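You operate a simulated robot arm through the tools that you are given. There is no shell and no other tool. Be economical: measure what you need, move in short steps, check, and stop when the job is done.

You run a simulated robot arm. Do the job below in one go: nothing can be reset, and whatever is moved stays where it is left.

JOB
Square up the towel pile and slip the clip over it.
Fine: weight on to its mat first, push the board home, draw it back at the end.

It is judged by the outcome, as a careful person would: the job done as asked, and still so three seconds after it is handed in. It fails if anything else is knocked over, pushed out of place, dropped, spilled or broken. Flat cloth is picked up by pressing the open fingertips on it (5 to 10 N) and closing them slowly along it; thin cloth reads only 2 to 8 mm in the jaws.

ROBOT AND FRAMES
A 7-joint arm with a two-finger parallel gripper on a trunk, on a base that drives. Base frame: it is fixed to the floor where the robot stands at the start and does not move with it; the origin is under the middle of the robot, x ahead of it, y to its left, z up; the surface under the hand at the start is at about z = 900. Lengths are in mm, angles in degrees, forces in N, time in s.
With the tool pointing down near the work surface it reaches from about 200 to 740 mm from the robot's upright axis, wherever it stands. Its first joint turns from -166.0 to 166.0 degrees. Places, roughly: corner of the squaring tray [500, -200, 900]; squaring board [400, -300, 1000]; weight mat top [700, 0, 900]. Payload 1.57 kg.
Tool frame: the origin (TCP) lies between the finger pads and is the grasp point; the fingertips stand 30 mm ahead of it; z points along the fingers, y is the line along which they close. The gripper opens to 110 mm. The fingers are 24 mm wide and 12 mm thick; the gripper's body (48 by 112 mm) begins 78 mm behind the TCP.
Orientation is that of the tool frame in the base frame, as a unit quaternion [x, y, z, w]. With the fingers straight down and closing along the base's y, the tool's x points along the base's -x, its y along +y and its z along -z.

CONTROLS
- The arm moves only by the tool play_rows. Its argument "deltas" is a list of rows, each a list of 3 entries, a list of its own where there are three numbers: the turn, a rotation vector about the tool's x, y, z in degrees, then the shift along the tool's x, y, z in mm, then the opening, from 0 (shut) to 1 (fully open). In form: [[[rx, ry, rz], [dx, dy, dz], gripper], ...]. A call has 1 to 8 rows; each row is the pose to reach, as a shift and turn from the pose commanded when the call began, along the tool's axes at that moment. Each row takes 0.2 s and may step no farther than 50 mm and 8.6 degrees from the row before; otherwise, or with a gripper value out of range, the whole call is refused. A pose out of reach is approached as far as the arm can. The call stops where the force on the tool passes 40 N (or 10 N more than at its start, if that is more) or the arm is blocked; 0.2 s more then pass. The fingers move at their own pace (about 45 mm/s each) and stop on an object; they squeeze with about 37 N. The grip force told is the motor's: it shows also when the fingers shut on nothing. Time passes only in rows, and 0.2 s behind the last, so rows that repeat a pose let the fingers close. It gives the time, the measured TCP pose, the force on the tool (base axes), the opening and the grip force at its end, in the units of the frame above (readings bear some noise), with the torque about the TCP (base axes, N m) and any sound that the robot's microphone picked up.
- Cameras (640 x 400 px; columns grow to the right, rows downward): "scene" is now at [12.7, 106.3, 1600.9]; the picture's right is [-0.55, -0.84, 0.00], its down [-0.48, 0.31, -0.82] and it looks along [0.68, -0.45, -0.58] (base axes); focal length 288 px, centre (320, 200). "wrist" rides on the gripper at [70, 16, -141] in the tool frame; the picture's right is [-0.23, 0.97, 0.00], its down [-0.86, -0.20, -0.48] and it looks along [-0.47, -0.11, 0.88] (tool axes); focal length 222 px, centre (320, 200).
- grab_frame(camera): a new picture of that camera. The clock stands still meanwhile.
- move_column(by): slides the trunk up (or, below 0, down) by that many mm; the arm and the scene camera ride with it, the base frame stays. It gives what a move gives, with no picture.
- base_move(legs): drives the robot by 1 to 6 legs, each [ahead, turn to the left] in mm and degrees, along the robot's own axes; the way and the turn of a leg run together, so that a leg with both is an arc; at most 1500 mm and 180 degrees a leg. The arm and the cameras ride along, it lands a little off, and it stops where it bumps. It gives what a move gives.
- head_to(pan, tilt): turns the head with the scene camera to pan (to the left, within 155 degrees either way) and tilt (down, from -29 to 69), counted from straight ahead of the robot. It gives what a move gives.
- measure_at(camera, pixels): there is no depth. For up to 12 entries [column, row, z] of the newest picture of that camera ("zoom" is the newest enlarged one), the place [x, y] in the base frame at which the ray of that pixel passes the height z, good to about 2 mm. The clock stands still meanwhile.
- close_up(camera, box): a new picture of the part [left, top, right, bottom] of that camera's present view, enlarged. The clock stands still meanwhile.
- job_done(): hands the job in; it is judged then, once.

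Work in short steps. Measure before you move; look again where a grasp or a placing could have gone wrong, and mend it. You have 80 turns and 68 pictures in all, those below and enlarged ones among them. Open the gripper and draw the arm clear of the work before you hand the job in, unless the task says otherwise; then end with one line.

The tools are called after "Emit:" as a command line: name --argument value ..., lists and objects as JSON in quotes. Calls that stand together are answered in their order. play_rows: Moves the arm, as the interface text tells. Its arguments: {"type":"object","properties":{"deltas":{"type":"array","items":{"type":"array"}}},"required":["deltas"]} The other tools are called the same way: move_column (by) slides the trunk up or down; base_move (legs) drives the base; head_to (pan, tilt) turns the head that bears the scene camera; grab_frame (camera) takes a picture; measure_at (camera, pixels) gives the place at which the rays of pixels pass given heights; close_up (camera, box) takes an enlarged picture of a part of a camera's view; job_done () hands the job in.

At the start:

```text
time_s: 0.0
eef_pos: [321.7, -250.9, 1381.1]
ee_rot: [0.0, 1.0, -0.001, 0.002]
force: [-0.9, 0.1, -0.3]
ft_torque: [-0.04, -0.02, 0.01]
grip_width: 109.9
gripper_force: 0.0
trunk travel left (down, up): [-525.0, 65.0]
robot x, y, heading: [3.9, -0.5, 0.0]
head pan, tilt: [-33.2, 35.1]
```

scene: 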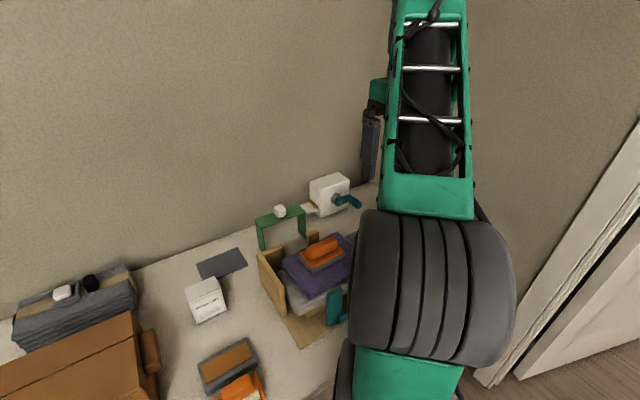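
wrist: 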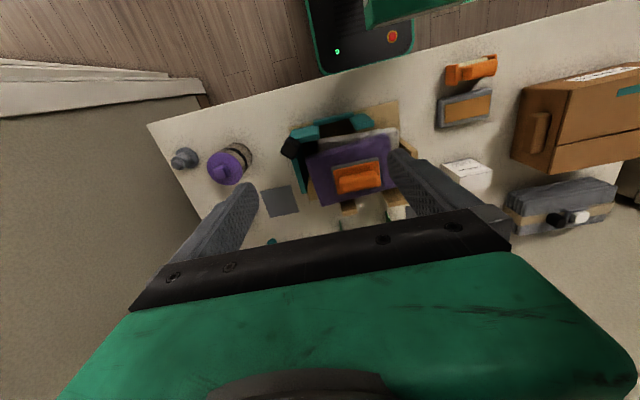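

The scene shows a tray with wooden walls, a purple towel pile with an orange-handled weight on it, a green clip and a teal board; I take enlarged views of both cameras.

Emit:
close_up --camera "scene" --box '[160, 160, 400, 360]'

Emit:
close_up --camera "wrist" --box '[150, 50, 500, 260]'

```text
2.00 times, centred on (280, 260) of scene
```

zoom: 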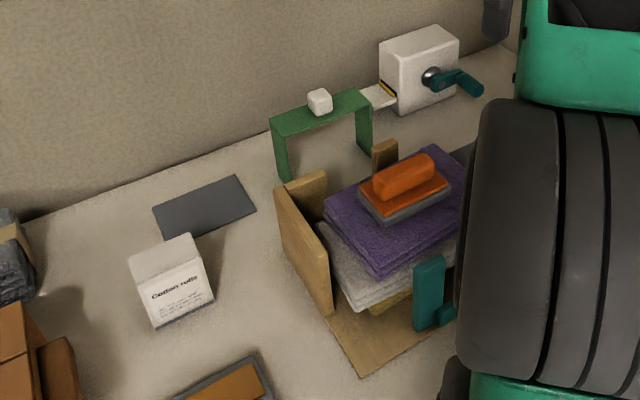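

```text
1.83 times, centred on (325, 155) of wrist
```

zoom: 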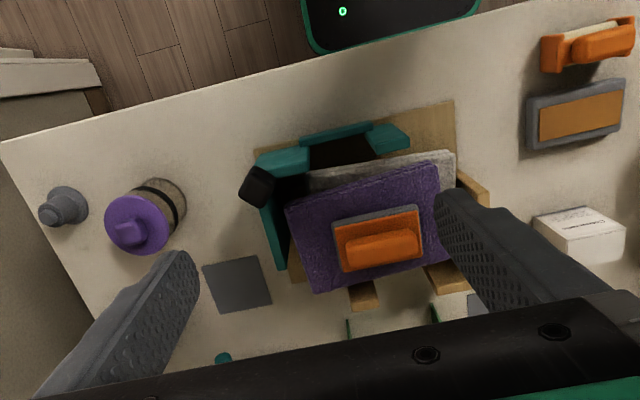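

The arm hides the right of the tray. I move the tool 250 mm to the right (base −y) at its height to open up the view.

Emit:
play_rows --deltas '[[[0, 0, 0], [0, -45, 0], 1], [[0, 0, 0], [0, -90, 0], 1], [[0, 0, 0], [0, -135, 0], 1], [[0, 0, 0], [0, -180, 0], 1], [[0, 0, 0], [0, -225, 0], 1], [[0, 0, 0], [0, -270, 0], 1]]'

Emit:
head_to --pan -25 --tilt 45

Emit:
grab_frame --camera "scene"

Emit:
grab_frame --camera "wrist"

```text
time_s: 1.4
eef_pos: [298.2, -447.9, 1322.9]
ee_rot: [0.0, 1.0, -0.002, 0.002]
force: [0.2, 0.7, -0.3]
ft_torque: [-0.02, 0.03, 0.0]
grip_width: 109.9
gripper_force: 0.1
out of reach, approached as far as the arm can: row 1, 2, 3, 4, 5, 6
trunk travel left (down, up): [-525.0, 65.0]
robot x, y, heading: [-1.6, -1.7, -0.0]
head pan, tilt: [-33.2, 35.1]
```

```text
time_s: 2.1
eef_pos: [297.4, -450.4, 1320.6]
ee_rot: [0.0, 1.0, -0.001, 0.001]
force: [0.1, 0.2, -0.8]
ft_torque: [0.02, 0.01, -0.03]
grip_width: 110.3
gripper_force: 0.1
trunk travel left (down, up): [-525.0, 65.0]
robot x, y, heading: [2.3, -2.4, 0.0]
head pan, tilt: [-25.0, 45.0]
```

```text
63 pictures are left
```

scene: 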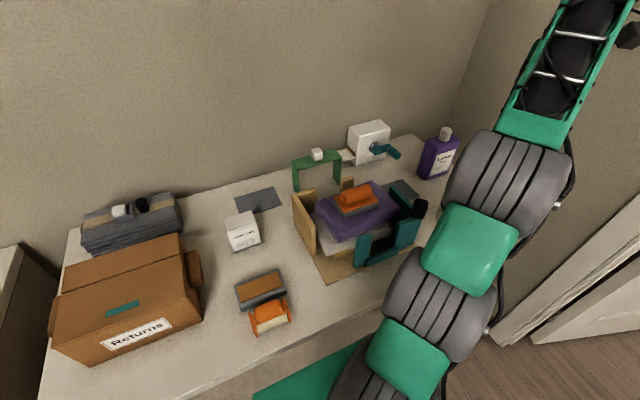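

```text
62 pictures are left
```

wrist: 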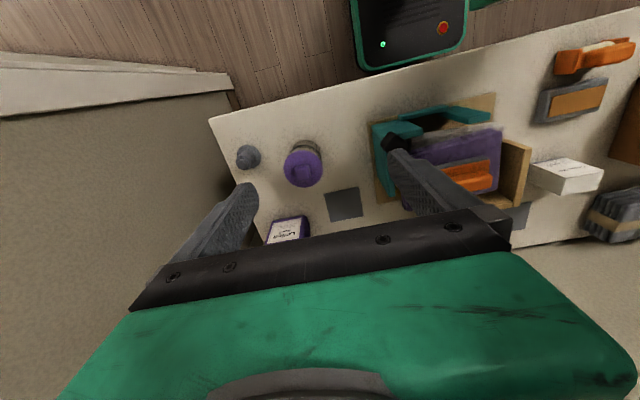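

Good view now. I enlarge the tray area and the clip.

Emit:
close_up --camera "scene" --box '[280, 110, 440, 210]'

Emit:
close_up --camera "scene" --box '[280, 175, 440, 285]'

Emit:
measure_at --camera "scene" --pixels '[[258, 199, 900], [293, 191, 940], [316, 246, 940], [330, 283, 900], [355, 204, 1000], [422, 204, 970], [318, 154, 1000], [352, 177, 940], [316, 215, 960], [385, 190, 960], [397, 192, 960]]'

```text
4.00 times, centred on (360, 160) of scene
```

zoom: 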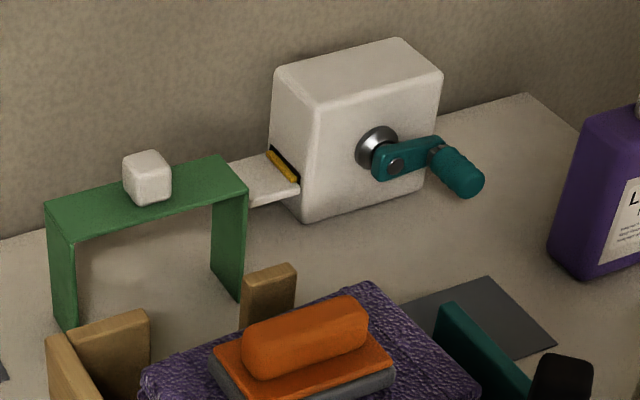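

```text
3.64 times, centred on (360, 230) of scene
```

zoom: 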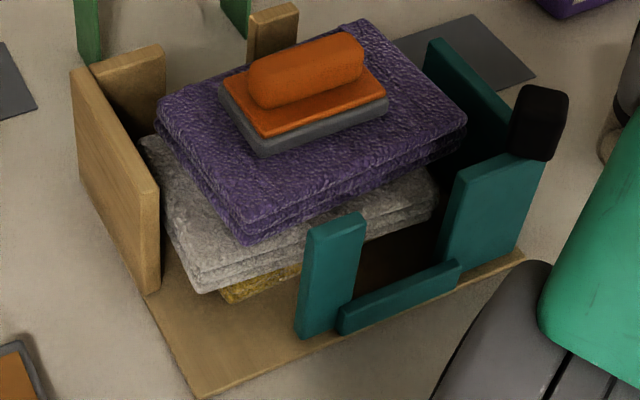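

```text
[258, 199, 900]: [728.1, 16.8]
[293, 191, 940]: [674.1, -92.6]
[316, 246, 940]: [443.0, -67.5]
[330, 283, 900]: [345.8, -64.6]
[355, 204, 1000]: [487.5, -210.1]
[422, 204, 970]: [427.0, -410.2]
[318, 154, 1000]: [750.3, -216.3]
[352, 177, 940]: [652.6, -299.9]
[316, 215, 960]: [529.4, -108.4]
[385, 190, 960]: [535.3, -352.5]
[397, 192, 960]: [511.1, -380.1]
```

The towel pile sits skewed, with the weight on top; the board has a gap in front with a low strip and the tray's far wall has a gap, so the clip's legs should go along x. I lower the trunk 150 mm for better reach and bring the wrist camera over the tray.

Emit:
move_column --by -120

Emit:
play_rows --deltas '[[[0, 0, 0], [0, 40, 0], 1], [[0, 0, 0], [0, 80, 0], 1], [[0, 0, 0], [0, 120, 0], 1], [[0, 0, 0], [0, 160, 0], 1], [[0, 0, 0], [0, 200, 0], 1]]'

Emit:
grab_frame --camera "wrist"

```text
time_s: 3.6
eef_pos: [297.3, -450.1, 1200.8]
ee_rot: [-0.001, 1.0, -0.001, 0.0]
force: [-0.2, 0.8, -0.1]
ft_torque: [-0.02, 0.04, 0.0]
grip_width: 110.0
gripper_force: 0.1
trunk travel left (down, up): [-405.0, 185.0]
robot x, y, heading: [1.6, -0.1, 0.1]
head pan, tilt: [-25.0, 45.0]
```

```text
time_s: 4.8
eef_pos: [297.4, -249.8, 1200.6]
ee_rot: [0.001, 1.0, -0.001, 0.0]
force: [-0.2, 0.6, 0.0]
ft_torque: [-0.04, -0.03, -0.02]
grip_width: 110.3
gripper_force: 0.1
trunk travel left (down, up): [-405.0, 185.0]
robot x, y, heading: [-0.6, 1.1, 0.0]
head pan, tilt: [-25.0, 45.0]
```

```text
59 pictures are left
```

wrist: 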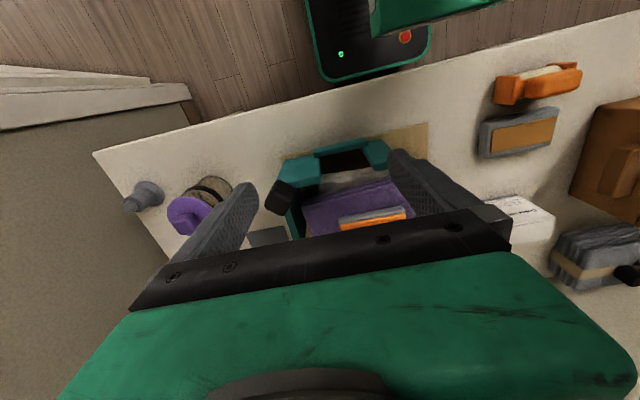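

The gripper hides the lower half of the wrist view, so I bring it further ahead to get the tray and clip in the clear upper part.

Emit:
play_rows --deltas '[[[0, 0, 0], [-45, 0, 0], 1], [[0, 0, 0], [-90, 0, 0], 1], [[0, 0, 0], [-135, 0, 0], 1], [[0, 0, 0], [-180, 5, 0], 1], [[0, 0, 0], [-225, 10, 0], 1], [[0, 0, 0], [-270, 15, 0], 1]]'

Emit:
grab_frame --camera "wrist"

Emit:
close_up --camera "wrist" --box '[200, 40, 520, 240]'

```text
time_s: 6.0
eef_pos: [506.3, -242.1, 1205.6]
ee_rot: [-0.006, 1.0, -0.008, 0.012]
force: [12.4, -14.6, -22.1]
ft_torque: [1.36, -0.07, 0.81]
grip_width: 109.9
gripper_force: 0.1
out of reach, approached as far as the arm can: row 5
trunk travel left (down, up): [-405.0, 185.0]
robot x, y, heading: [-1.6, 2.2, 0.2]
head pan, tilt: [-25.0, 45.0]
stopped in row 5: the force on the tool passed its limit at 101 N (the readings are from after the stop); the commanded pose is now the measured one
```

```text
58 pictures are left
```

wrist: 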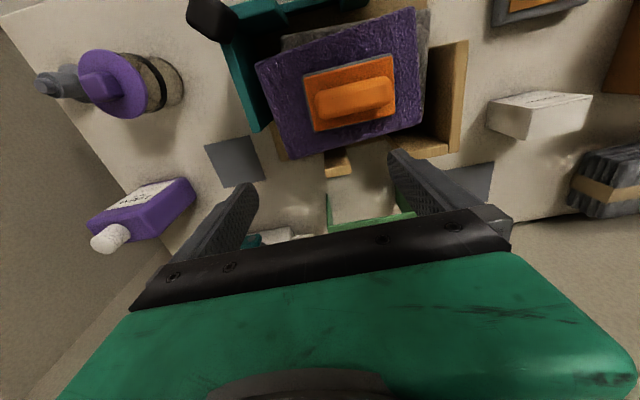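

```text
2.00 times, centred on (360, 140) of wrist
```

zoom: 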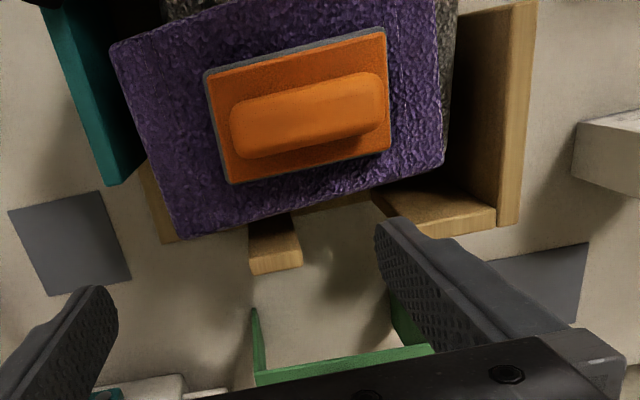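

A contact was reported at x≈506 (residual 30 N); I look with the scene camera at what it touched.

Emit:
grab_frame --camera "scene"

```text
56 pictures are left
```

scene: 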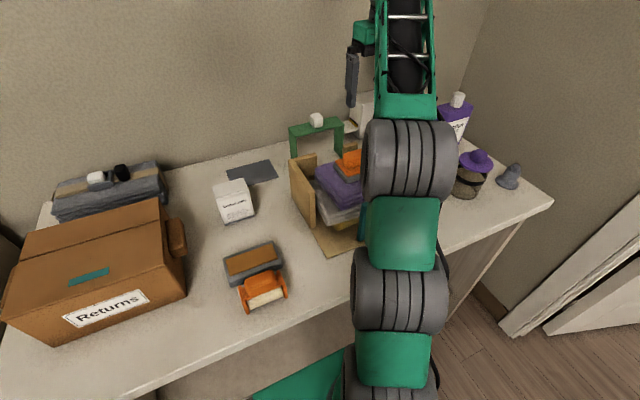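

Nothing visibly touched; row 5 was out of reach at this height, so it may be a stop jerk. I back off 20 mm and reread the force.

Emit:
play_rows --deltas '[[[0, 0, 0], [10, 0, 0], 1], [[0, 0, 0], [20, 0, 0], 1], [[0, 0, 0], [20, 0, 0], 1]]'

Emit:
measure_at --camera "wrist" --pixels '[[303, 73, 990], [394, 55, 990], [312, 131, 990], [397, 117, 990], [258, 64, 970], [410, 12, 970], [420, 123, 970], [291, 157, 970], [325, 178, 930], [350, 172, 930]]'

```text
time_s: 6.8
eef_pos: [487.8, -243.1, 1202.6]
ee_rot: [-0.005, 1.0, -0.007, 0.01]
force: [0.2, -0.4, -0.6]
ft_torque: [0.01, -0.02, -0.01]
grip_width: 110.0
gripper_force: 0.0
trunk travel left (down, up): [-405.0, 185.0]
robot x, y, heading: [0.0, -2.6, -0.0]
head pan, tilt: [-25.0, 45.0]
```

```text
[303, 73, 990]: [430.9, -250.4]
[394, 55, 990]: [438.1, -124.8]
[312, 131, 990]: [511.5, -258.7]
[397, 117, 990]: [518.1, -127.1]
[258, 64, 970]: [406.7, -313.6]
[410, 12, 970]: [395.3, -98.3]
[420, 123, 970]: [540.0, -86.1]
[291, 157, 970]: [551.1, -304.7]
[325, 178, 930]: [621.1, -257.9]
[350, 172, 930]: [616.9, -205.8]
```

The force is gone. I take a fresh wrist view here and measure the handle and clip.

Emit:
close_up --camera "wrist" --box '[240, 0, 480, 150]'

Emit:
measure_at --camera "scene" --pixels '[[316, 120, 1000], [316, 120, 1040], [290, 126, 1000], [343, 122, 1000], [293, 160, 900], [290, 158, 960], [227, 167, 900], [264, 160, 900], [277, 174, 900], [238, 183, 900]]'

```text
2.67 times, centred on (360, 75) of wrist
```

zoom: 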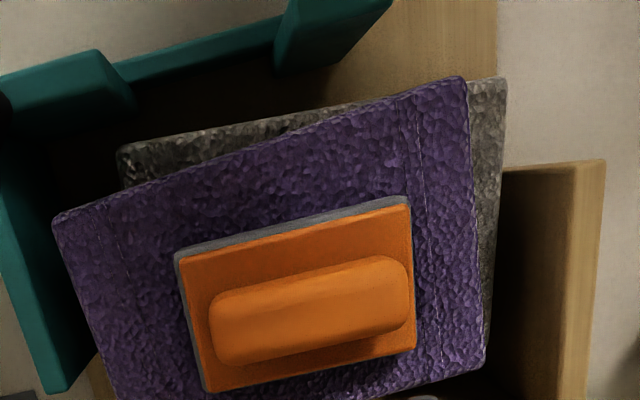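

```text
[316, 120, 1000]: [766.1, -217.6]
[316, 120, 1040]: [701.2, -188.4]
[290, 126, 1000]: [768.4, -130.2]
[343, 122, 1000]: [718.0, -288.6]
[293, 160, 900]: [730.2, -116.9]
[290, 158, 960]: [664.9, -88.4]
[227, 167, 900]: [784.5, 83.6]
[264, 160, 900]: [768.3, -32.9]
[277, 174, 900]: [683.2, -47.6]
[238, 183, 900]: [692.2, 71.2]
```

I measure the handle's place at several heights, the mat, and the table front edge before rotating the hand.

Emit:
measure_at --camera "zoom" --pixels '[[210, 300, 1010], [410, 257, 1010], [412, 330, 1010], [222, 362, 1010], [312, 305, 1000], [312, 305, 1040], [176, 255, 980], [410, 198, 980], [415, 350, 980], [205, 392, 980], [600, 165, 960], [585, 400, 960]]'

Emit:
measure_at --camera "scene" --pixels '[[250, 353, 900], [338, 160, 1000], [338, 160, 1040], [350, 152, 1000], [350, 152, 1040], [293, 158, 960], [310, 158, 960]]'

```text
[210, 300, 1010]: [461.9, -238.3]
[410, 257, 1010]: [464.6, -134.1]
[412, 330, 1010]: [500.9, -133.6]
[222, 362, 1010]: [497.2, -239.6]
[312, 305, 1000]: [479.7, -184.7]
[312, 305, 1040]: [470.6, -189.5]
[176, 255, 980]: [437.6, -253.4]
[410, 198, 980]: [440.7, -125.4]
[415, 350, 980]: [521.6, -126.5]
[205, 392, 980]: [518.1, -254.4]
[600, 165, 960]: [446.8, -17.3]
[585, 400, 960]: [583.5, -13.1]
```

```text
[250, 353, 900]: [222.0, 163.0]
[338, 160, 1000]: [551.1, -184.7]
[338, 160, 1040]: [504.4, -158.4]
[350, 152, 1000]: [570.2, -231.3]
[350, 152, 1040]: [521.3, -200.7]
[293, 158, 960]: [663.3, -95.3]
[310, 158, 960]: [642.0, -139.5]
```

Two-view comparison puts the handle top near z≈1055 around (466,−190). I level the tool, centre above it, then turn the hand about 93° so the fingers close across the handle.

Emit:
play_rows --deltas '[[[-0.8, 1.15, 0.57], [10, 25, 0], 1], [[-0.8, 1.15, 0.57], [21, 51, 0], 1]]'

Emit:
play_rows --deltas '[[[0, 0, 8.5], [0, 0, 0], 1], [[0, 0, 17], [0, 0, 0], 1], [[0, 0, 25.5], [0, 0, 0], 1], [[0, 0, 34], [0, 0, 0], 1], [[0, 0, 42.5], [0, 0, 0], 1], [[0, 0, 51], [0, 0, 0], 1], [[0, 0, 59.5], [0, 0, 0], 1], [[0, 0, 68], [0, 0, 0], 1]]'

Emit:
play_rows --deltas '[[[0, 0, 8.5], [0, 0, 0], 1], [[0, 0, 17], [0, 0, 0], 1], [[0, 0, 25.2], [0, 0, 0], 1], [[0, 0, 25.2], [0, 0, 40], 1], [[0, 0, 25.2], [0, 0, 80], 1]]'

Emit:
grab_frame --camera "wrist"

Emit:
grab_frame --camera "scene"

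```text
time_s: 7.4
eef_pos: [464.5, -190.2, 1201.5]
ee_rot: [0.0, 1.0, 0.001, 0.001]
force: [-0.5, 0.3, -0.2]
ft_torque: [-0.02, -0.03, 0.01]
grip_width: 110.0
gripper_force: 0.0
trunk travel left (down, up): [-405.0, 185.0]
robot x, y, heading: [-1.7, -0.6, -0.2]
head pan, tilt: [-25.0, 45.0]
```

```text
time_s: 9.2
eef_pos: [466.6, -192.3, 1203.0]
ee_rot: [0.56, 0.828, 0.001, 0.0]
force: [0.7, 0.0, 0.9]
ft_torque: [-0.03, 0.0, -0.01]
grip_width: 110.0
gripper_force: 0.0
trunk travel left (down, up): [-405.0, 185.0]
robot x, y, heading: [-0.5, 0.5, -0.1]
head pan, tilt: [-25.0, 45.0]
```

```text
time_s: 10.4
eef_pos: [465.0, -191.4, 1121.4]
ee_rot: [0.727, 0.686, 0.001, -0.001]
force: [0.5, 0.0, -0.4]
ft_torque: [0.02, -0.01, 0.02]
grip_width: 109.9
gripper_force: 0.2
trunk travel left (down, up): [-405.0, 185.0]
robot x, y, heading: [-0.4, 2.0, 0.1]
head pan, tilt: [-25.0, 45.0]
```

```text
54 pictures are left
```

wrist: 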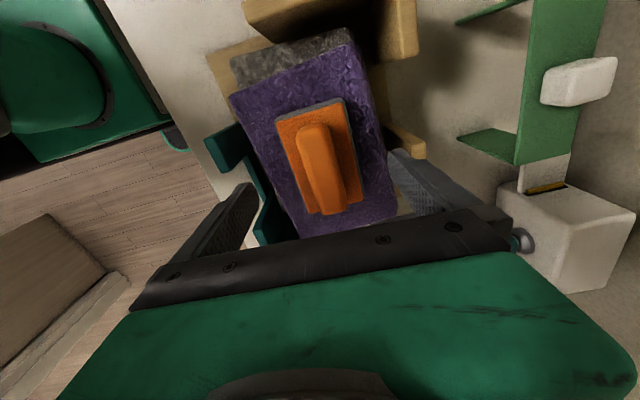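

```text
53 pictures are left
```

scene: 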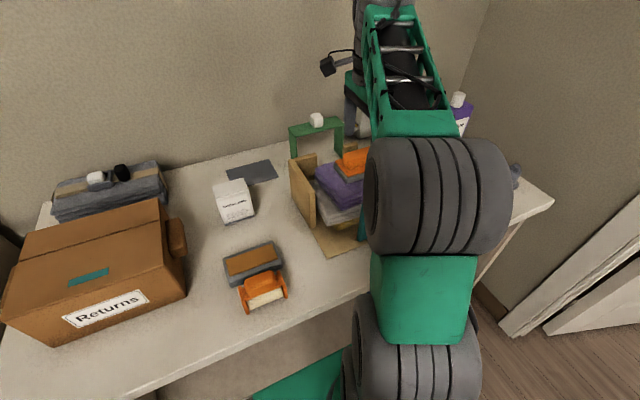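

I measure handle, clip and tongue in this new wrist view to triangulate their heights against earlier rays.

Emit:
measure_at --camera "wrist" --pixels '[[322, 168, 1000], [322, 168, 1040], [276, 119, 1010], [343, 98, 1010], [580, 80, 1000], [580, 80, 1040], [600, 10, 1000], [533, 163, 1000], [516, 163, 1000], [516, 163, 900], [458, 138, 900], [480, 128, 900]]'

Emit:
close_up --camera "wrist" --box '[440, 0, 640, 300]'

Emit:
close_up --camera "wrist" --box '[200, 0, 440, 240]'

```text
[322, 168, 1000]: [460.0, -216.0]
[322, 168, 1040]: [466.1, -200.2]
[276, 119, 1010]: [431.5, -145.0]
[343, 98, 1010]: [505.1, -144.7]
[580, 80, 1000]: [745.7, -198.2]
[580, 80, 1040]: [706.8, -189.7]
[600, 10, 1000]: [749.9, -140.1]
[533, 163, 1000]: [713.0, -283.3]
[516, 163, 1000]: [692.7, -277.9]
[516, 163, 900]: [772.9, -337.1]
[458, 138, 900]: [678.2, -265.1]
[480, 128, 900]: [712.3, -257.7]
```

```text
1.33 times, centred on (540, 150) of wrist
```

zoom: 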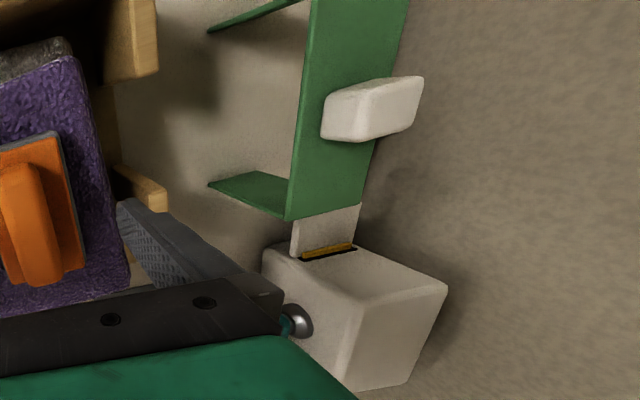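

```text
1.67 times, centred on (320, 120) of wrist
```

zoom: 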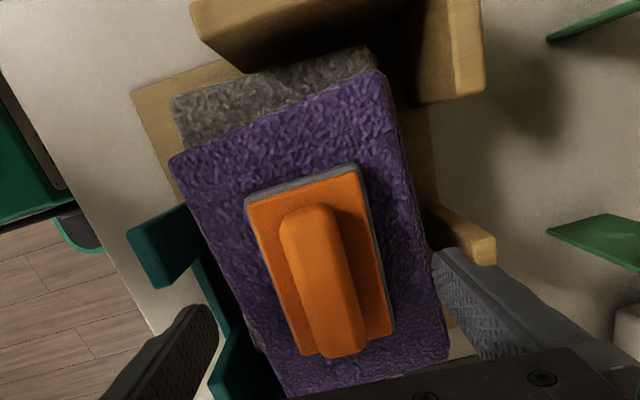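

Triangulation: handle centre (467,−192), handle top z≈1062, plate top z≈1040. I half-close the fingers to 60 mm and descend so the tips end just above the plate.

Emit:
play_rows --deltas '[[[0, 0, 0], [0, 2, 0], 0.55], [[0, 0, 0], [0, 2, 0], 0.55], [[0, 0, 0], [0, 2, 15], 0.55], [[0, 0, 0], [0, 2, 30], 0.55], [[0, 0, 0], [0, 2, 40], 0.55], [[0, 0, 0], [0, 2, 46], 0.55]]'

Emit:
grab_frame --camera "wrist"

```text
time_s: 11.8
eef_pos: [468.3, -192.4, 1077.6]
ee_rot: [0.726, 0.688, 0.0, -0.001]
force: [-0.2, 0.3, -0.3]
ft_torque: [0.01, 0.0, 0.01]
grip_width: 60.8
gripper_force: 0.0
trunk travel left (down, up): [-405.0, 185.0]
robot x, y, heading: [-2.0, -1.5, 0.0]
head pan, tilt: [-25.0, 45.0]
```

```text
50 pictures are left
```

wrist: 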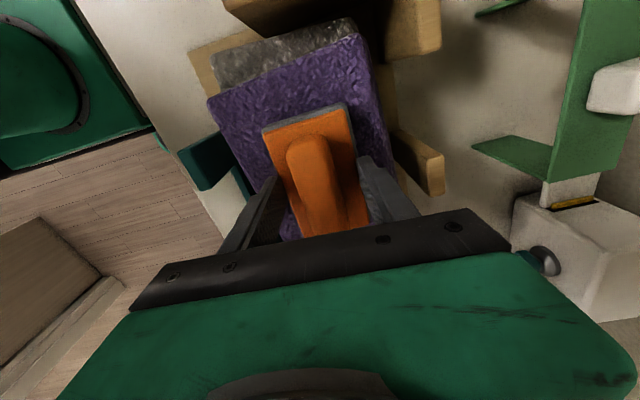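

Handle lies between the fingers (handle column 290–340, fingers 265 and 370). I go down 3 mm more and close.

Emit:
play_rows --deltas '[[[0, 0, 0], [0, 0, 2], 0.55], [[0, 0, 0], [0, 0, 3.5], 0.55], [[0, 0, 0], [0, 0, 3.5], 0.35], [[0, 0, 0], [0, 0, 3.5], 0.15], [[0, 0, 0], [0, 0, 3.5], 0], [[0, 0, 0], [0, 0, 3.5], 0], [[0, 0, 0], [0, 0, 3.5], 0]]'

Emit:
close_up --camera "wrist" --box '[200, 60, 440, 240]'

```text
time_s: 13.4
eef_pos: [469.1, -192.8, 1073.5]
ee_rot: [0.726, 0.688, 0.002, -0.001]
force: [0.1, -2.0, 9.7]
ft_torque: [-0.25, 0.07, 0.45]
grip_width: 31.0
gripper_force: 36.7
trunk travel left (down, up): [-405.0, 185.0]
robot x, y, heading: [0.9, -0.3, 0.0]
head pan, tilt: [-25.0, 45.0]
```

```text
2.22 times, centred on (320, 150) of wrist
```

zoom: 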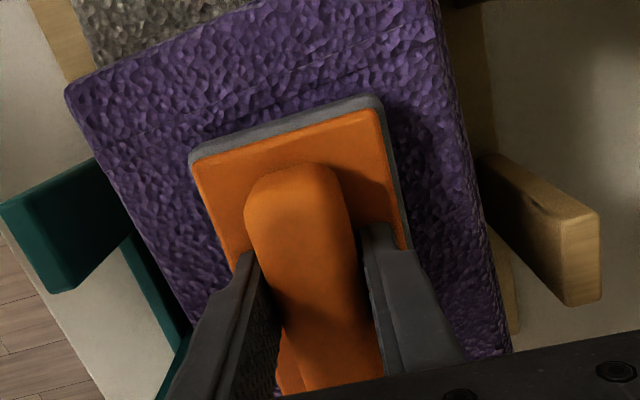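

Gripped at 31 mm with tips on the plate. I lift 80 mm gently.

Emit:
play_rows --deltas '[[[0, 0, 0], [0, 0, -5], 0], [[0, 0, 0], [0, 0, -15], 0], [[0, 0, 0], [0, 0, -30], 0], [[0, 0, 0], [0, 0, -45], 0], [[0, 0, 0], [0, 0, -60], 0], [[0, 0, 0], [0, 0, -75], 0]]'

Emit:
grab_frame --camera "wrist"

```text
time_s: 14.8
eef_pos: [469.4, -192.7, 1148.8]
ee_rot: [0.726, 0.687, 0.0, -0.002]
force: [0.8, -0.3, -8.7]
ft_torque: [0.03, -0.03, -0.03]
grip_width: 29.8
gripper_force: 37.3
trunk travel left (down, up): [-405.0, 185.0]
robot x, y, heading: [2.6, -0.8, 0.1]
head pan, tilt: [-25.0, 45.0]
```

```text
48 pictures are left
```

wrist: 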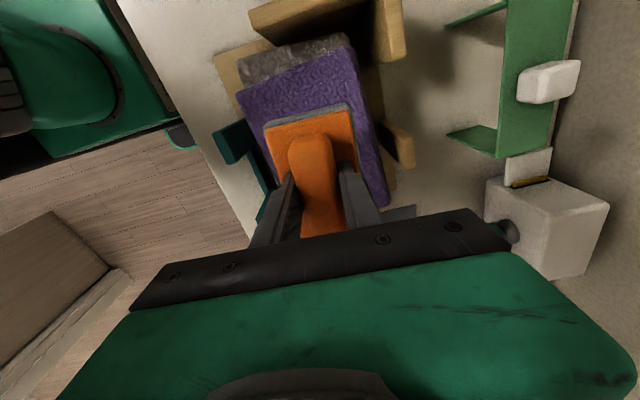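

Weight (about 0.9 kg) is held steadily. I carry it in +y to y≈20 at this height, x unchanged, and then look at the mat.

Emit:
play_rows --deltas '[[[0, 0, 0], [35, -2, 0], 0], [[0, 0, 0], [75, -4, 0], 0], [[0, 0, 0], [115, -6, 0], 0], [[0, 0, 0], [155, -8.5, 0], 0], [[0, 0, 0], [190, -10.5, 0], 0], [[0, 0, 0], [212, -11.7, 0], 0]]'

Emit:
grab_frame --camera "wrist"

Emit:
grab_frame --camera "scene"

```text
time_s: 16.2
eef_pos: [467.3, 19.5, 1148.2]
ee_rot: [0.726, 0.688, 0.001, -0.002]
force: [0.3, 0.2, -10.1]
ft_torque: [0.02, 0.01, -0.01]
grip_width: 29.9
gripper_force: 37.4
trunk travel left (down, up): [-405.0, 185.0]
robot x, y, heading: [2.1, -3.4, 0.0]
head pan, tilt: [-25.0, 45.0]
```

```text
47 pictures are left
```

wrist: 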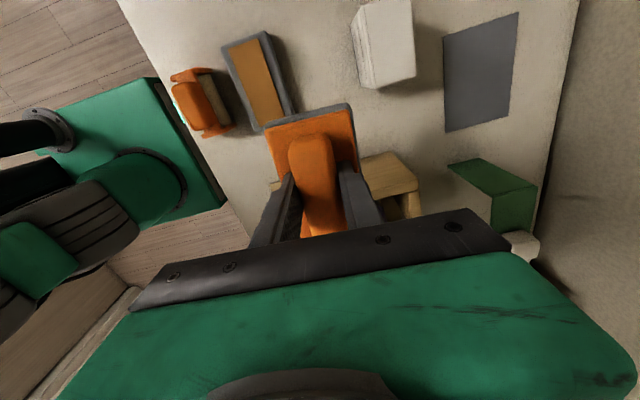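

```text
46 pictures are left
```

scene: 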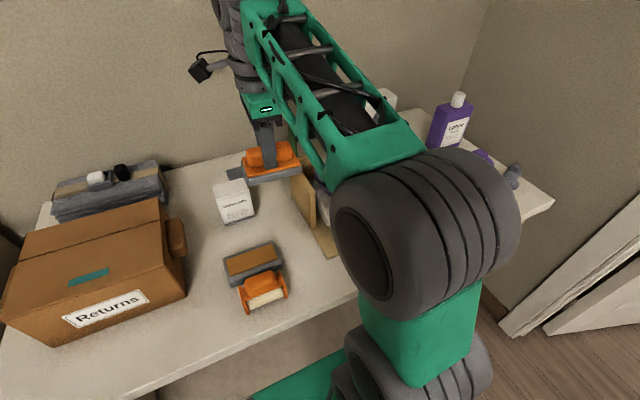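

The mat shows clearly at wrist (444,36)-(518,13)-(510,115)-(445,131). I measure it and the white box.

Emit:
measure_at --camera "wrist" --pixels '[[444, 36, 902], [518, 13, 902], [510, 115, 902], [445, 131, 902], [360, 5, 970], [411, 4, 970], [415, 76, 970], [364, 89, 970], [266, 125, 1100], [355, 107, 1100]]'

```text
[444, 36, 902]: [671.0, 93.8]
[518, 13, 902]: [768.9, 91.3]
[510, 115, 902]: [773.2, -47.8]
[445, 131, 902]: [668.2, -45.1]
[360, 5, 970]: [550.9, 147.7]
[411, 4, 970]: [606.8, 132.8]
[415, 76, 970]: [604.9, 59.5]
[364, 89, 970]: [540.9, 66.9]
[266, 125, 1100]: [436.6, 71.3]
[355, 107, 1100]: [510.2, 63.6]
```

Mat centre (720,23), about 102×138, aligned with the base. I carry the weight over it, lowering 50 mm on the way and turning −3° to align.

Emit:
play_rows --deltas '[[[0, 0, -0.5], [3, 40, 0], 0], [[0, 0, -1], [6, 80, 5], 0], [[0, 0, -1.5], [9, 120, 10], 0], [[0, 0, -2], [11, 160, 20], 0], [[0, 0, -2.5], [14, 195, 30], 0], [[0, 0, -3], [16, 225, 40], 0], [[0, 0, -3], [17.4, 252, 50], 0]]'

Emit:
grab_frame --camera "wrist"

Emit:
grab_frame --camera "scene"

```text
time_s: 17.8
eef_pos: [664.9, 23.2, 1085.0]
ee_rot: [0.709, 0.705, 0.001, -0.001]
force: [-1.2, -0.1, -9.6]
ft_torque: [0.03, -0.04, 0.01]
grip_width: 29.9
gripper_force: 37.1
out of reach, approached as far as the arm can: row 5, 6, 7
trunk travel left (down, up): [-405.0, 185.0]
robot x, y, heading: [-1.3, 2.7, 0.1]
head pan, tilt: [-25.0, 45.0]
```

```text
45 pictures are left
```

wrist: 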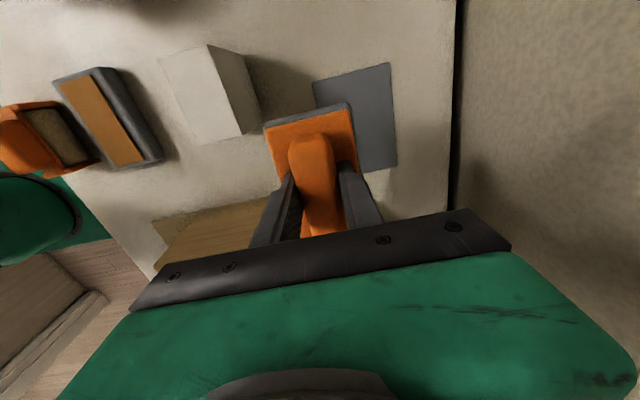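

```text
44 pictures are left
```

scene: 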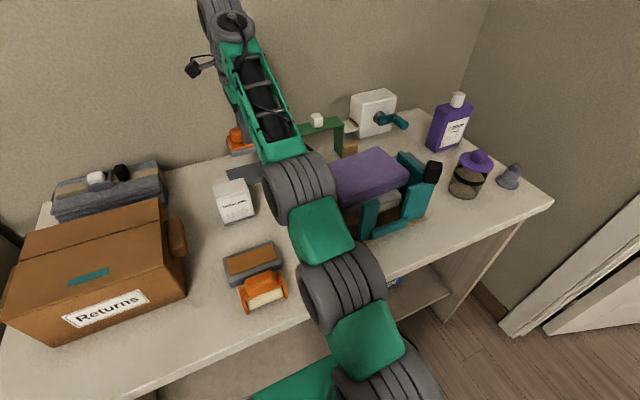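

The reach ended at x=665 at this height; lower down it grows. I descend while moving further out toward x=720.

Emit:
play_rows --deltas '[[[0, 0, 0], [0, 10, 15], 0], [[0, 0, 0], [0, 20, 30], 0], [[0, 0, 0], [0, 32, 45], 0], [[0, 0, 0], [0, 44, 60], 0], [[0, 0, 0], [0, 55, 75], 0]]'

```text
time_s: 19.0
eef_pos: [704.4, 21.0, 1001.4]
ee_rot: [0.708, 0.706, -0.001, -0.002]
force: [1.4, -0.1, -10.5]
ft_torque: [0.02, 0.06, 0.0]
grip_width: 30.1
gripper_force: 36.9
out of reach, approached as far as the arm can: row 2, 3, 4, 5
trunk travel left (down, up): [-405.0, 185.0]
robot x, y, heading: [1.4, -0.7, -0.1]
head pan, tilt: [-25.0, 45.0]
```

Now at (704,21,1001). I continue down to about z=970 and out to x≈719.

Emit:
play_rows --deltas '[[[0, 0, 0], [0, 5, 10], 0], [[0, 0, 0], [0, 10, 20], 0], [[0, 0, 0], [0, 15, 30], 0]]'

Emit:
grab_frame --camera "wrist"

Emit:
grab_frame --camera "scene"

```text
time_s: 19.8
eef_pos: [712.0, 21.0, 971.9]
ee_rot: [0.708, 0.706, 0.0, -0.001]
force: [0.4, 0.0, -9.3]
ft_torque: [0.04, -0.03, -0.02]
grip_width: 30.0
gripper_force: 37.4
out of reach, approached as far as the arm can: row 3
trunk travel left (down, up): [-405.0, 185.0]
robot x, y, heading: [-3.0, 1.7, 0.1]
head pan, tilt: [-25.0, 45.0]
```

```text
43 pictures are left
```

wrist: 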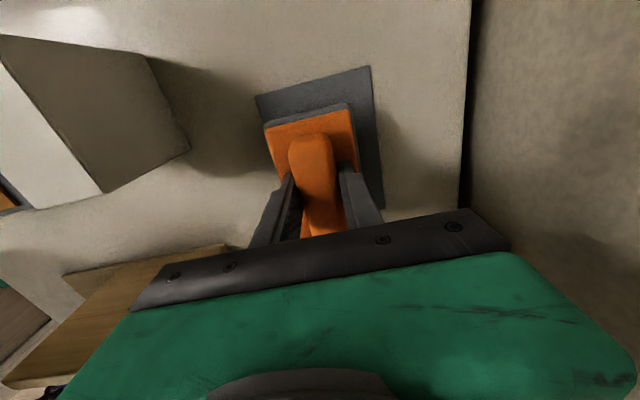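

```text
42 pictures are left
```

scene: 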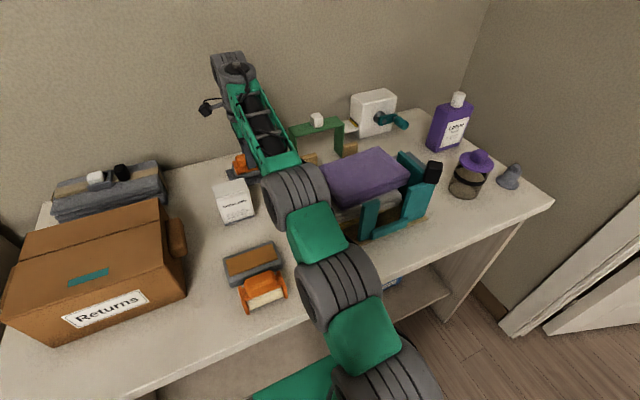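

Weight is over the mat. I lower in small steps until contact.

Emit:
play_rows --deltas '[[[0, 0, 0], [0, 3, 5], 0], [[0, 0, 0], [0, 6, 8], 0], [[0, 0, 0], [0, 6, 11], 0], [[0, 0, 0], [0, 6, 14], 0]]'

```text
time_s: 20.8
eef_pos: [717.4, 20.4, 957.8]
ee_rot: [0.709, 0.705, 0.001, -0.001]
force: [-0.3, -0.1, -9.9]
ft_torque: [0.01, 0.0, -0.02]
grip_width: 29.9
gripper_force: 37.1
trunk travel left (down, up): [-405.0, 185.0]
robot x, y, heading: [-0.3, 2.6, 0.1]
head pan, tilt: [-25.0, 45.0]
```

No contact yet; I continue in finer steps.

Emit:
play_rows --deltas '[[[0, 0, 0], [0, 0, 2], 0], [[0, 0, 0], [0, 0, 4], 0], [[0, 0, 0], [0, 0, 6], 0], [[0, 0, 0], [0, 0, 6], 0]]'

```text
time_s: 21.8
eef_pos: [718.2, 21.1, 952.2]
ee_rot: [0.709, 0.705, 0.0, -0.001]
force: [-0.2, -0.1, -9.4]
ft_torque: [0.04, 0.01, -0.04]
grip_width: 29.8
gripper_force: 37.2
trunk travel left (down, up): [-405.0, 185.0]
robot x, y, heading: [0.1, 3.0, -0.0]
head pan, tilt: [-25.0, 45.0]
```

Emit:
close_up --camera "wrist" --box '[220, 40, 420, 240]'

Emit:
play_rows --deltas '[[[0, 0, 0], [0, 0, 2], 0], [[0, 0, 0], [0, 0, 4], 0], [[0, 0, 0], [0, 0, 6], 0], [[0, 0, 0], [0, 0, 6], 0]]'

```text
2.00 times, centred on (320, 140) of wrist
```

zoom: 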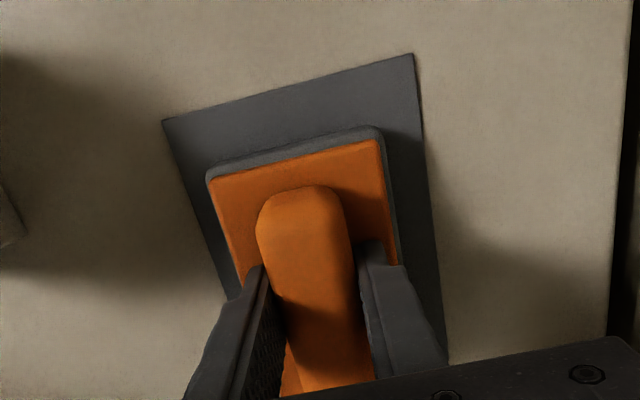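

```text
time_s: 22.8
eef_pos: [717.1, 22.2, 950.9]
ee_rot: [0.709, 0.706, 0.004, 0.003]
force: [7.5, 1.5, 24.6]
ft_torque: [-0.35, 0.81, 0.04]
grip_width: 29.8
gripper_force: 37.5
trunk travel left (down, up): [-405.0, 185.0]
robot x, y, heading: [-3.6, -3.2, -0.1]
head pan, tilt: [-25.0, 45.0]
```

Contact (24.6 N up): the weight sits on the mat. I relax the command 5 mm, open to 60 mm, then rise.

Emit:
play_rows --deltas '[[[0, 0, 0], [0, 0, -4.5], 0], [[0, 0, 0], [0, 0, -4.5], 0], [[0, 0, 0], [0, 0, -4.5], 0.3], [[0, 0, 0], [0, 0, -4.5], 0.5], [[0, 0, 0], [0, 0, -4.5], 0.5]]'

Emit:
play_rows --deltas '[[[0, 0, 0], [0, 0, -10], 0.5], [[0, 0, 0], [0, 0, -30], 0.5], [[0, 0, 0], [0, -15, -60], 0.5], [[0, 0, 0], [0, -45, -95], 0.5], [[0, 0, 0], [0, -75, -130], 0.5], [[0, 0, 0], [0, -110, -160], 0.5]]'

Emit:
grab_frame --camera "wrist"

```text
time_s: 24.0
eef_pos: [715.6, 21.7, 949.6]
ee_rot: [0.708, 0.706, 0.001, -0.001]
force: [-7.6, -0.1, 7.3]
ft_torque: [-0.09, -0.02, -0.07]
grip_width: 48.0
gripper_force: 0.1
trunk travel left (down, up): [-405.0, 185.0]
robot x, y, heading: [0.5, -0.3, -0.0]
head pan, tilt: [-25.0, 45.0]
```

```text
time_s: 25.4
eef_pos: [606.4, 21.1, 1110.1]
ee_rot: [0.708, 0.706, 0.001, -0.001]
force: [0.7, 0.2, -1.0]
ft_torque: [0.01, 0.0, -0.02]
grip_width: 54.6
gripper_force: 0.1
out of reach, approached as far as the arm can: row 2
trunk travel left (down, up): [-405.0, 185.0]
robot x, y, heading: [-0.3, -1.9, -0.0]
head pan, tilt: [-25.0, 45.0]
```

```text
40 pictures are left
```

wrist: 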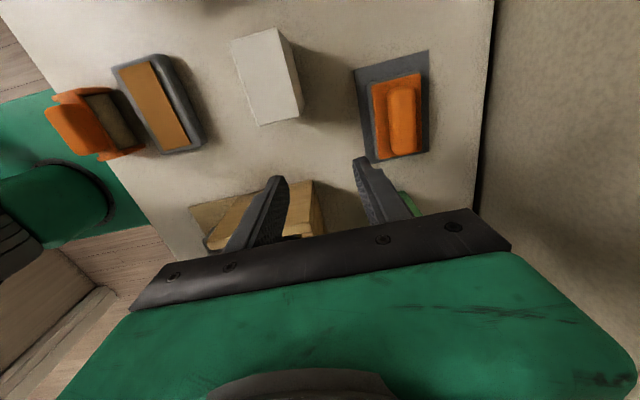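

Weight sits squarely on the mat. Next the board: I bring the hand back to yaw 0 and over toward (455,−300) at z≈1190 to view the board's knob.

Emit:
play_rows --deltas '[[[0, 0, -8.5], [-40, -19, -10], 1], [[0, 0, -17], [-80, -38, -20], 1], [[0, 0, -25.5], [-120, -57, -30], 1], [[0, 0, -34], [-160, -76, -40], 1], [[0, 0, -42.5], [-200, -95, -50], 1], [[0, 0, -51], [-240, -114, -60], 1], [[0, 0, -59.5], [-280, -133, -70], 1], [[0, 0, -68], [-320, -150, -80], 1]]'

Emit:
play_rows --deltas '[[[0, 0, -8.5], [0, 0, 0], 1], [[0, 0, -17], [0, 0, 0], 1], [[0, 0, -22], [0, 0, 0], 1]]'

Emit:
grab_frame --camera "wrist"

Emit:
grab_frame --camera "scene"

```text
time_s: 27.2
eef_pos: [457.0, -299.7, 1188.5]
ee_rot: [0.191, 0.982, 0.002, -0.001]
force: [0.2, 0.0, -0.4]
ft_torque: [-0.04, -0.03, -0.02]
grip_width: 110.0
gripper_force: 0.2
trunk travel left (down, up): [-405.0, 185.0]
robot x, y, heading: [2.2, -1.2, 0.1]
head pan, tilt: [-25.0, 45.0]
```

```text
time_s: 28.0
eef_pos: [457.2, -298.5, 1190.5]
ee_rot: [0.001, 1.0, 0.0, 0.001]
force: [0.5, 0.2, 0.1]
ft_torque: [-0.01, 0.01, -0.02]
grip_width: 110.1
gripper_force: 0.1
trunk travel left (down, up): [-405.0, 185.0]
robot x, y, heading: [2.0, -4.1, 0.1]
head pan, tilt: [-25.0, 45.0]
```

```text
39 pictures are left
```

wrist: 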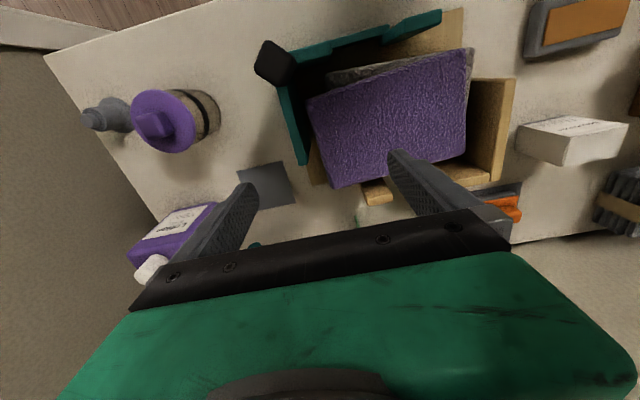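

```text
38 pictures are left
```

scene: 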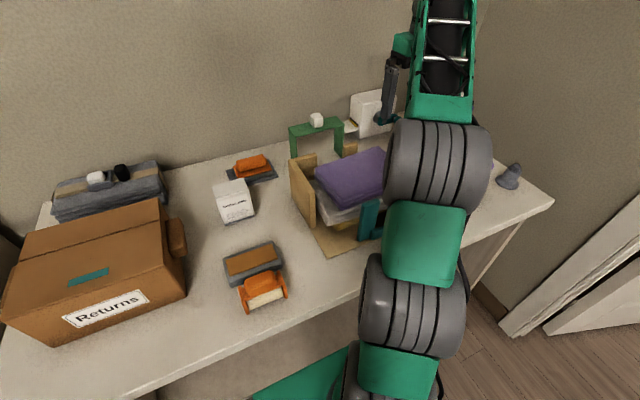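

I enlarge the board and measure the knob and board edges.

Emit:
close_up --camera "wrist" --box '[230, 0, 530, 210]'

Emit:
measure_at --camera "wrist" --pixels '[[275, 62, 1000], [275, 62, 1040], [440, 15, 980], [302, 162, 980], [310, 100, 1010], [474, 50, 1010], [466, 153, 1010], [332, 186, 1010], [364, 203, 960], [390, 196, 960], [497, 178, 960], [514, 80, 960]]'

```text
1.90 times, centred on (380, 105) of wrist
```

zoom: 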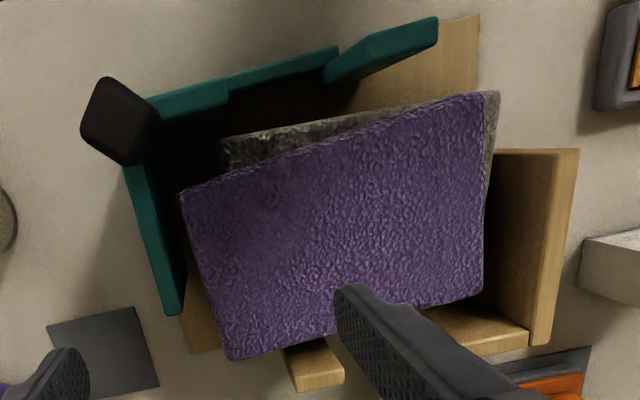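

```text
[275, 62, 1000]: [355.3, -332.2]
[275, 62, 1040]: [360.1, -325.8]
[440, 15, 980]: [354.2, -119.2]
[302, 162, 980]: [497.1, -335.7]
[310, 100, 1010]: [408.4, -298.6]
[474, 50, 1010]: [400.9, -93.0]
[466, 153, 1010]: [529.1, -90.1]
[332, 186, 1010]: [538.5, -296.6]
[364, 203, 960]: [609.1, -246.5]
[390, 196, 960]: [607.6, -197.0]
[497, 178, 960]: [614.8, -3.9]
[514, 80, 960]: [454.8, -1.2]
```

The knob's top is near (360,−322), z≈1070. I move above it to z≈1125 and look again.

Emit:
play_rows --deltas '[[[0, 0, 0], [35, -8, 10], 1], [[0, 0, 0], [70, -16, 25], 1], [[0, 0, 0], [97, -24, 40], 1], [[0, 0, 0], [97, -24, 60], 1]]'

Emit:
grab_frame --camera "wrist"

Emit:
grab_frame --camera "scene"

```text
time_s: 29.0
eef_pos: [358.8, -323.0, 1128.6]
ee_rot: [0.002, 1.0, 0.001, 0.0]
force: [0.3, -0.2, 1.0]
ft_torque: [0.01, 0.0, 0.0]
grip_width: 110.0
gripper_force: 0.0
trunk travel left (down, up): [-405.0, 185.0]
robot x, y, heading: [-0.5, 0.1, -0.0]
head pan, tilt: [-25.0, 45.0]
```

```text
36 pictures are left
```

wrist: 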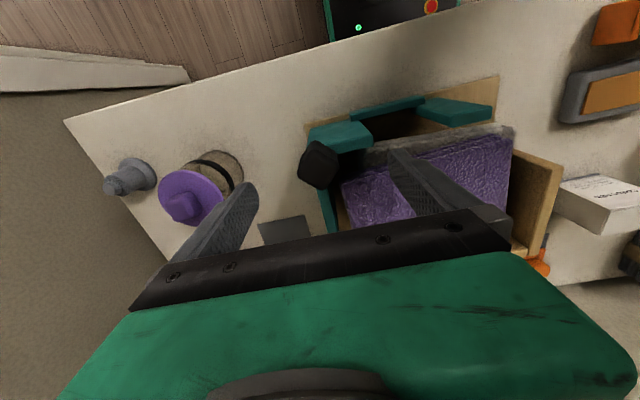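

```text
35 pictures are left
```

scene: 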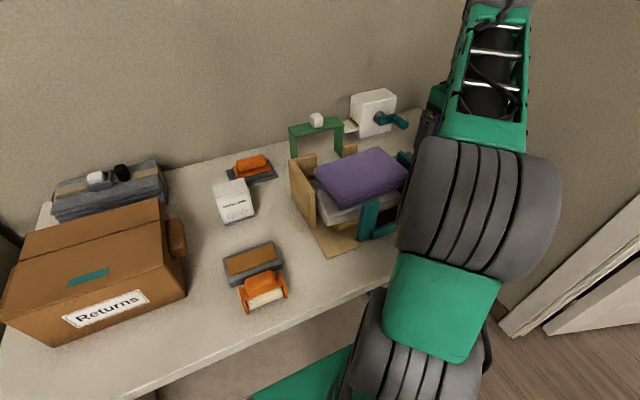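

Measure the knob here to cross-check.

Emit:
measure_at --camera "wrist" --pixels '[[318, 160, 1070], [320, 165, 1050], [320, 165, 1000], [310, 125, 1020], [490, 108, 1020], [372, 128, 1020], [410, 104, 1020], [330, 240, 1000]]'

Emit:
close_up --camera "wrist" --box '[280, 70, 520, 250]'

```text
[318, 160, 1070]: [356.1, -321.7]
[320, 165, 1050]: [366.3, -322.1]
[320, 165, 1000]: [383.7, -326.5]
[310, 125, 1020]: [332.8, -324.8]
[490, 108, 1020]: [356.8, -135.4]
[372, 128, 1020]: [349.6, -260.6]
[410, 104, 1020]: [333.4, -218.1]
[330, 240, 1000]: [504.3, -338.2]
```

```text
2.22 times, centred on (400, 160) of wrist
```

zoom: 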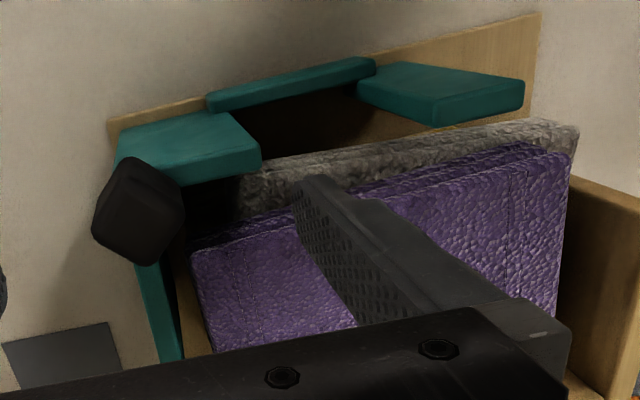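

Triangulation gives the knob body at (362,−322), z≈1061. I descend with fingers at about 75 mm and then close.

Emit:
play_rows --deltas '[[[0, 0, 0], [-3.5, 1, 0], 0.7], [[0, 0, 0], [-3.5, 1, 15], 0.7], [[0, 0, 0], [-3.5, 1, 32], 0.7], [[0, 0, 0], [-3.5, 1, 48], 0.7], [[0, 0, 0], [-3.5, 1, 62], 0.7]]'

Emit:
close_up --camera "wrist" --box '[220, 70, 460, 250]'

```text
time_s: 30.2
eef_pos: [362.2, -320.8, 1067.7]
ee_rot: [0.002, 1.0, 0.001, -0.001]
force: [-0.3, 0.3, 0.3]
ft_torque: [0.01, -0.01, -0.02]
grip_width: 77.0
gripper_force: 0.0
trunk travel left (down, up): [-405.0, 185.0]
robot x, y, heading: [-1.1, 2.6, -0.1]
head pan, tilt: [-25.0, 45.0]
```

```text
2.22 times, centred on (340, 160) of wrist
```

zoom: 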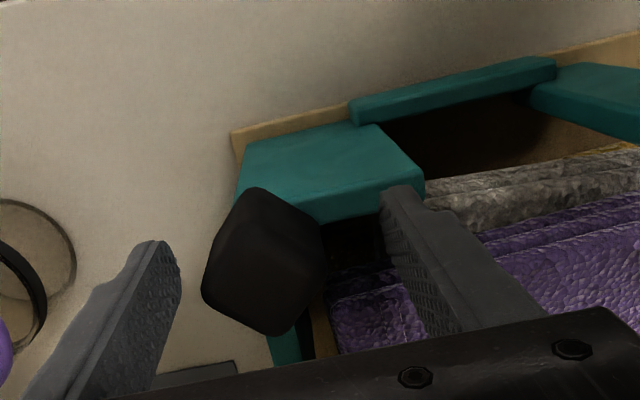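

The knob is between the fingers. I close on it.

Emit:
play_rows --deltas '[[[0, 0, 0], [0, 0, 3], 0.5], [[0, 0, 0], [0, 0, 3], 0.3], [[0, 0, 0], [0, 0, 3], 0.1], [[0, 0, 0], [0, 0, 3], 0], [[0, 0, 0], [0, 0, 3], 0]]'

Emit:
close_up --camera "wrist" --box '[220, 70, 460, 250]'

```text
time_s: 31.4
eef_pos: [362.7, -321.8, 1065.2]
ee_rot: [0.001, 1.0, 0.001, 0.0]
force: [3.8, -4.8, -1.2]
ft_torque: [-0.82, -0.72, -0.13]
grip_width: 47.7
gripper_force: 39.4
trunk travel left (down, up): [-405.0, 185.0]
robot x, y, heading: [-2.3, 0.8, -0.1]
head pan, tilt: [-25.0, 45.0]
```

```text
2.22 times, centred on (340, 160) of wrist
```

zoom: 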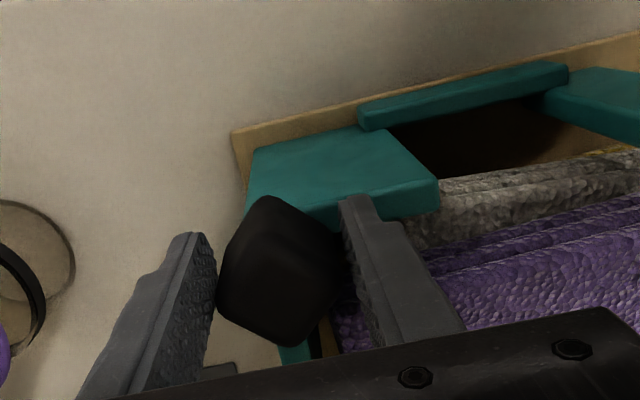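

The jaws stopped at 48 mm: the knob is gripped on its corners, so it stands diagonally. I open, turn the hand 45° in place, and regrip along the push diagonal.

Emit:
play_rows --deltas '[[[0, 0, 0], [0, 0, 0], 0.6], [[0, 0, 0], [0, 0, 0], 0.9], [[0, 0, 8], [0, 0, 0], 0.9], [[0, 0, 16], [0, 0, 0], 0.9], [[0, 0, 24], [0, 0, 0], 0.9], [[0, 0, 32], [0, 0, 0], 0.9], [[0, 0, 40], [0, 0, 0], 0.9], [[0, 0, 45], [0, 0, 0], 0.9]]'

Emit:
grab_frame --camera "wrist"

```text
time_s: 33.2
eef_pos: [362.6, -321.6, 1065.5]
ee_rot: [0.384, 0.923, 0.002, 0.0]
force: [0.0, -0.1, 0.1]
ft_torque: [0.0, 0.02, -0.01]
grip_width: 99.0
gripper_force: 0.1
trunk travel left (down, up): [-405.0, 185.0]
robot x, y, heading: [2.0, 5.2, -0.1]
head pan, tilt: [-25.0, 45.0]
```

```text
31 pictures are left
```

wrist: 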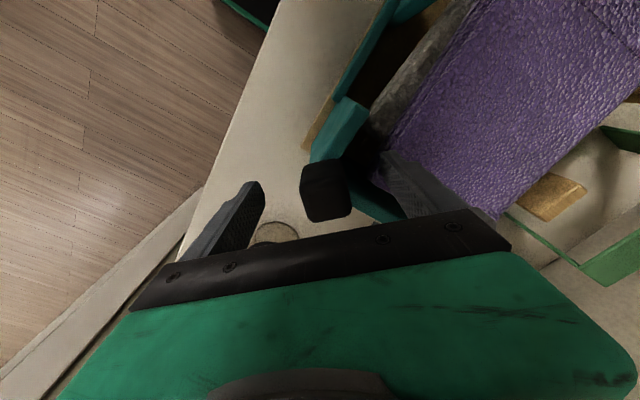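

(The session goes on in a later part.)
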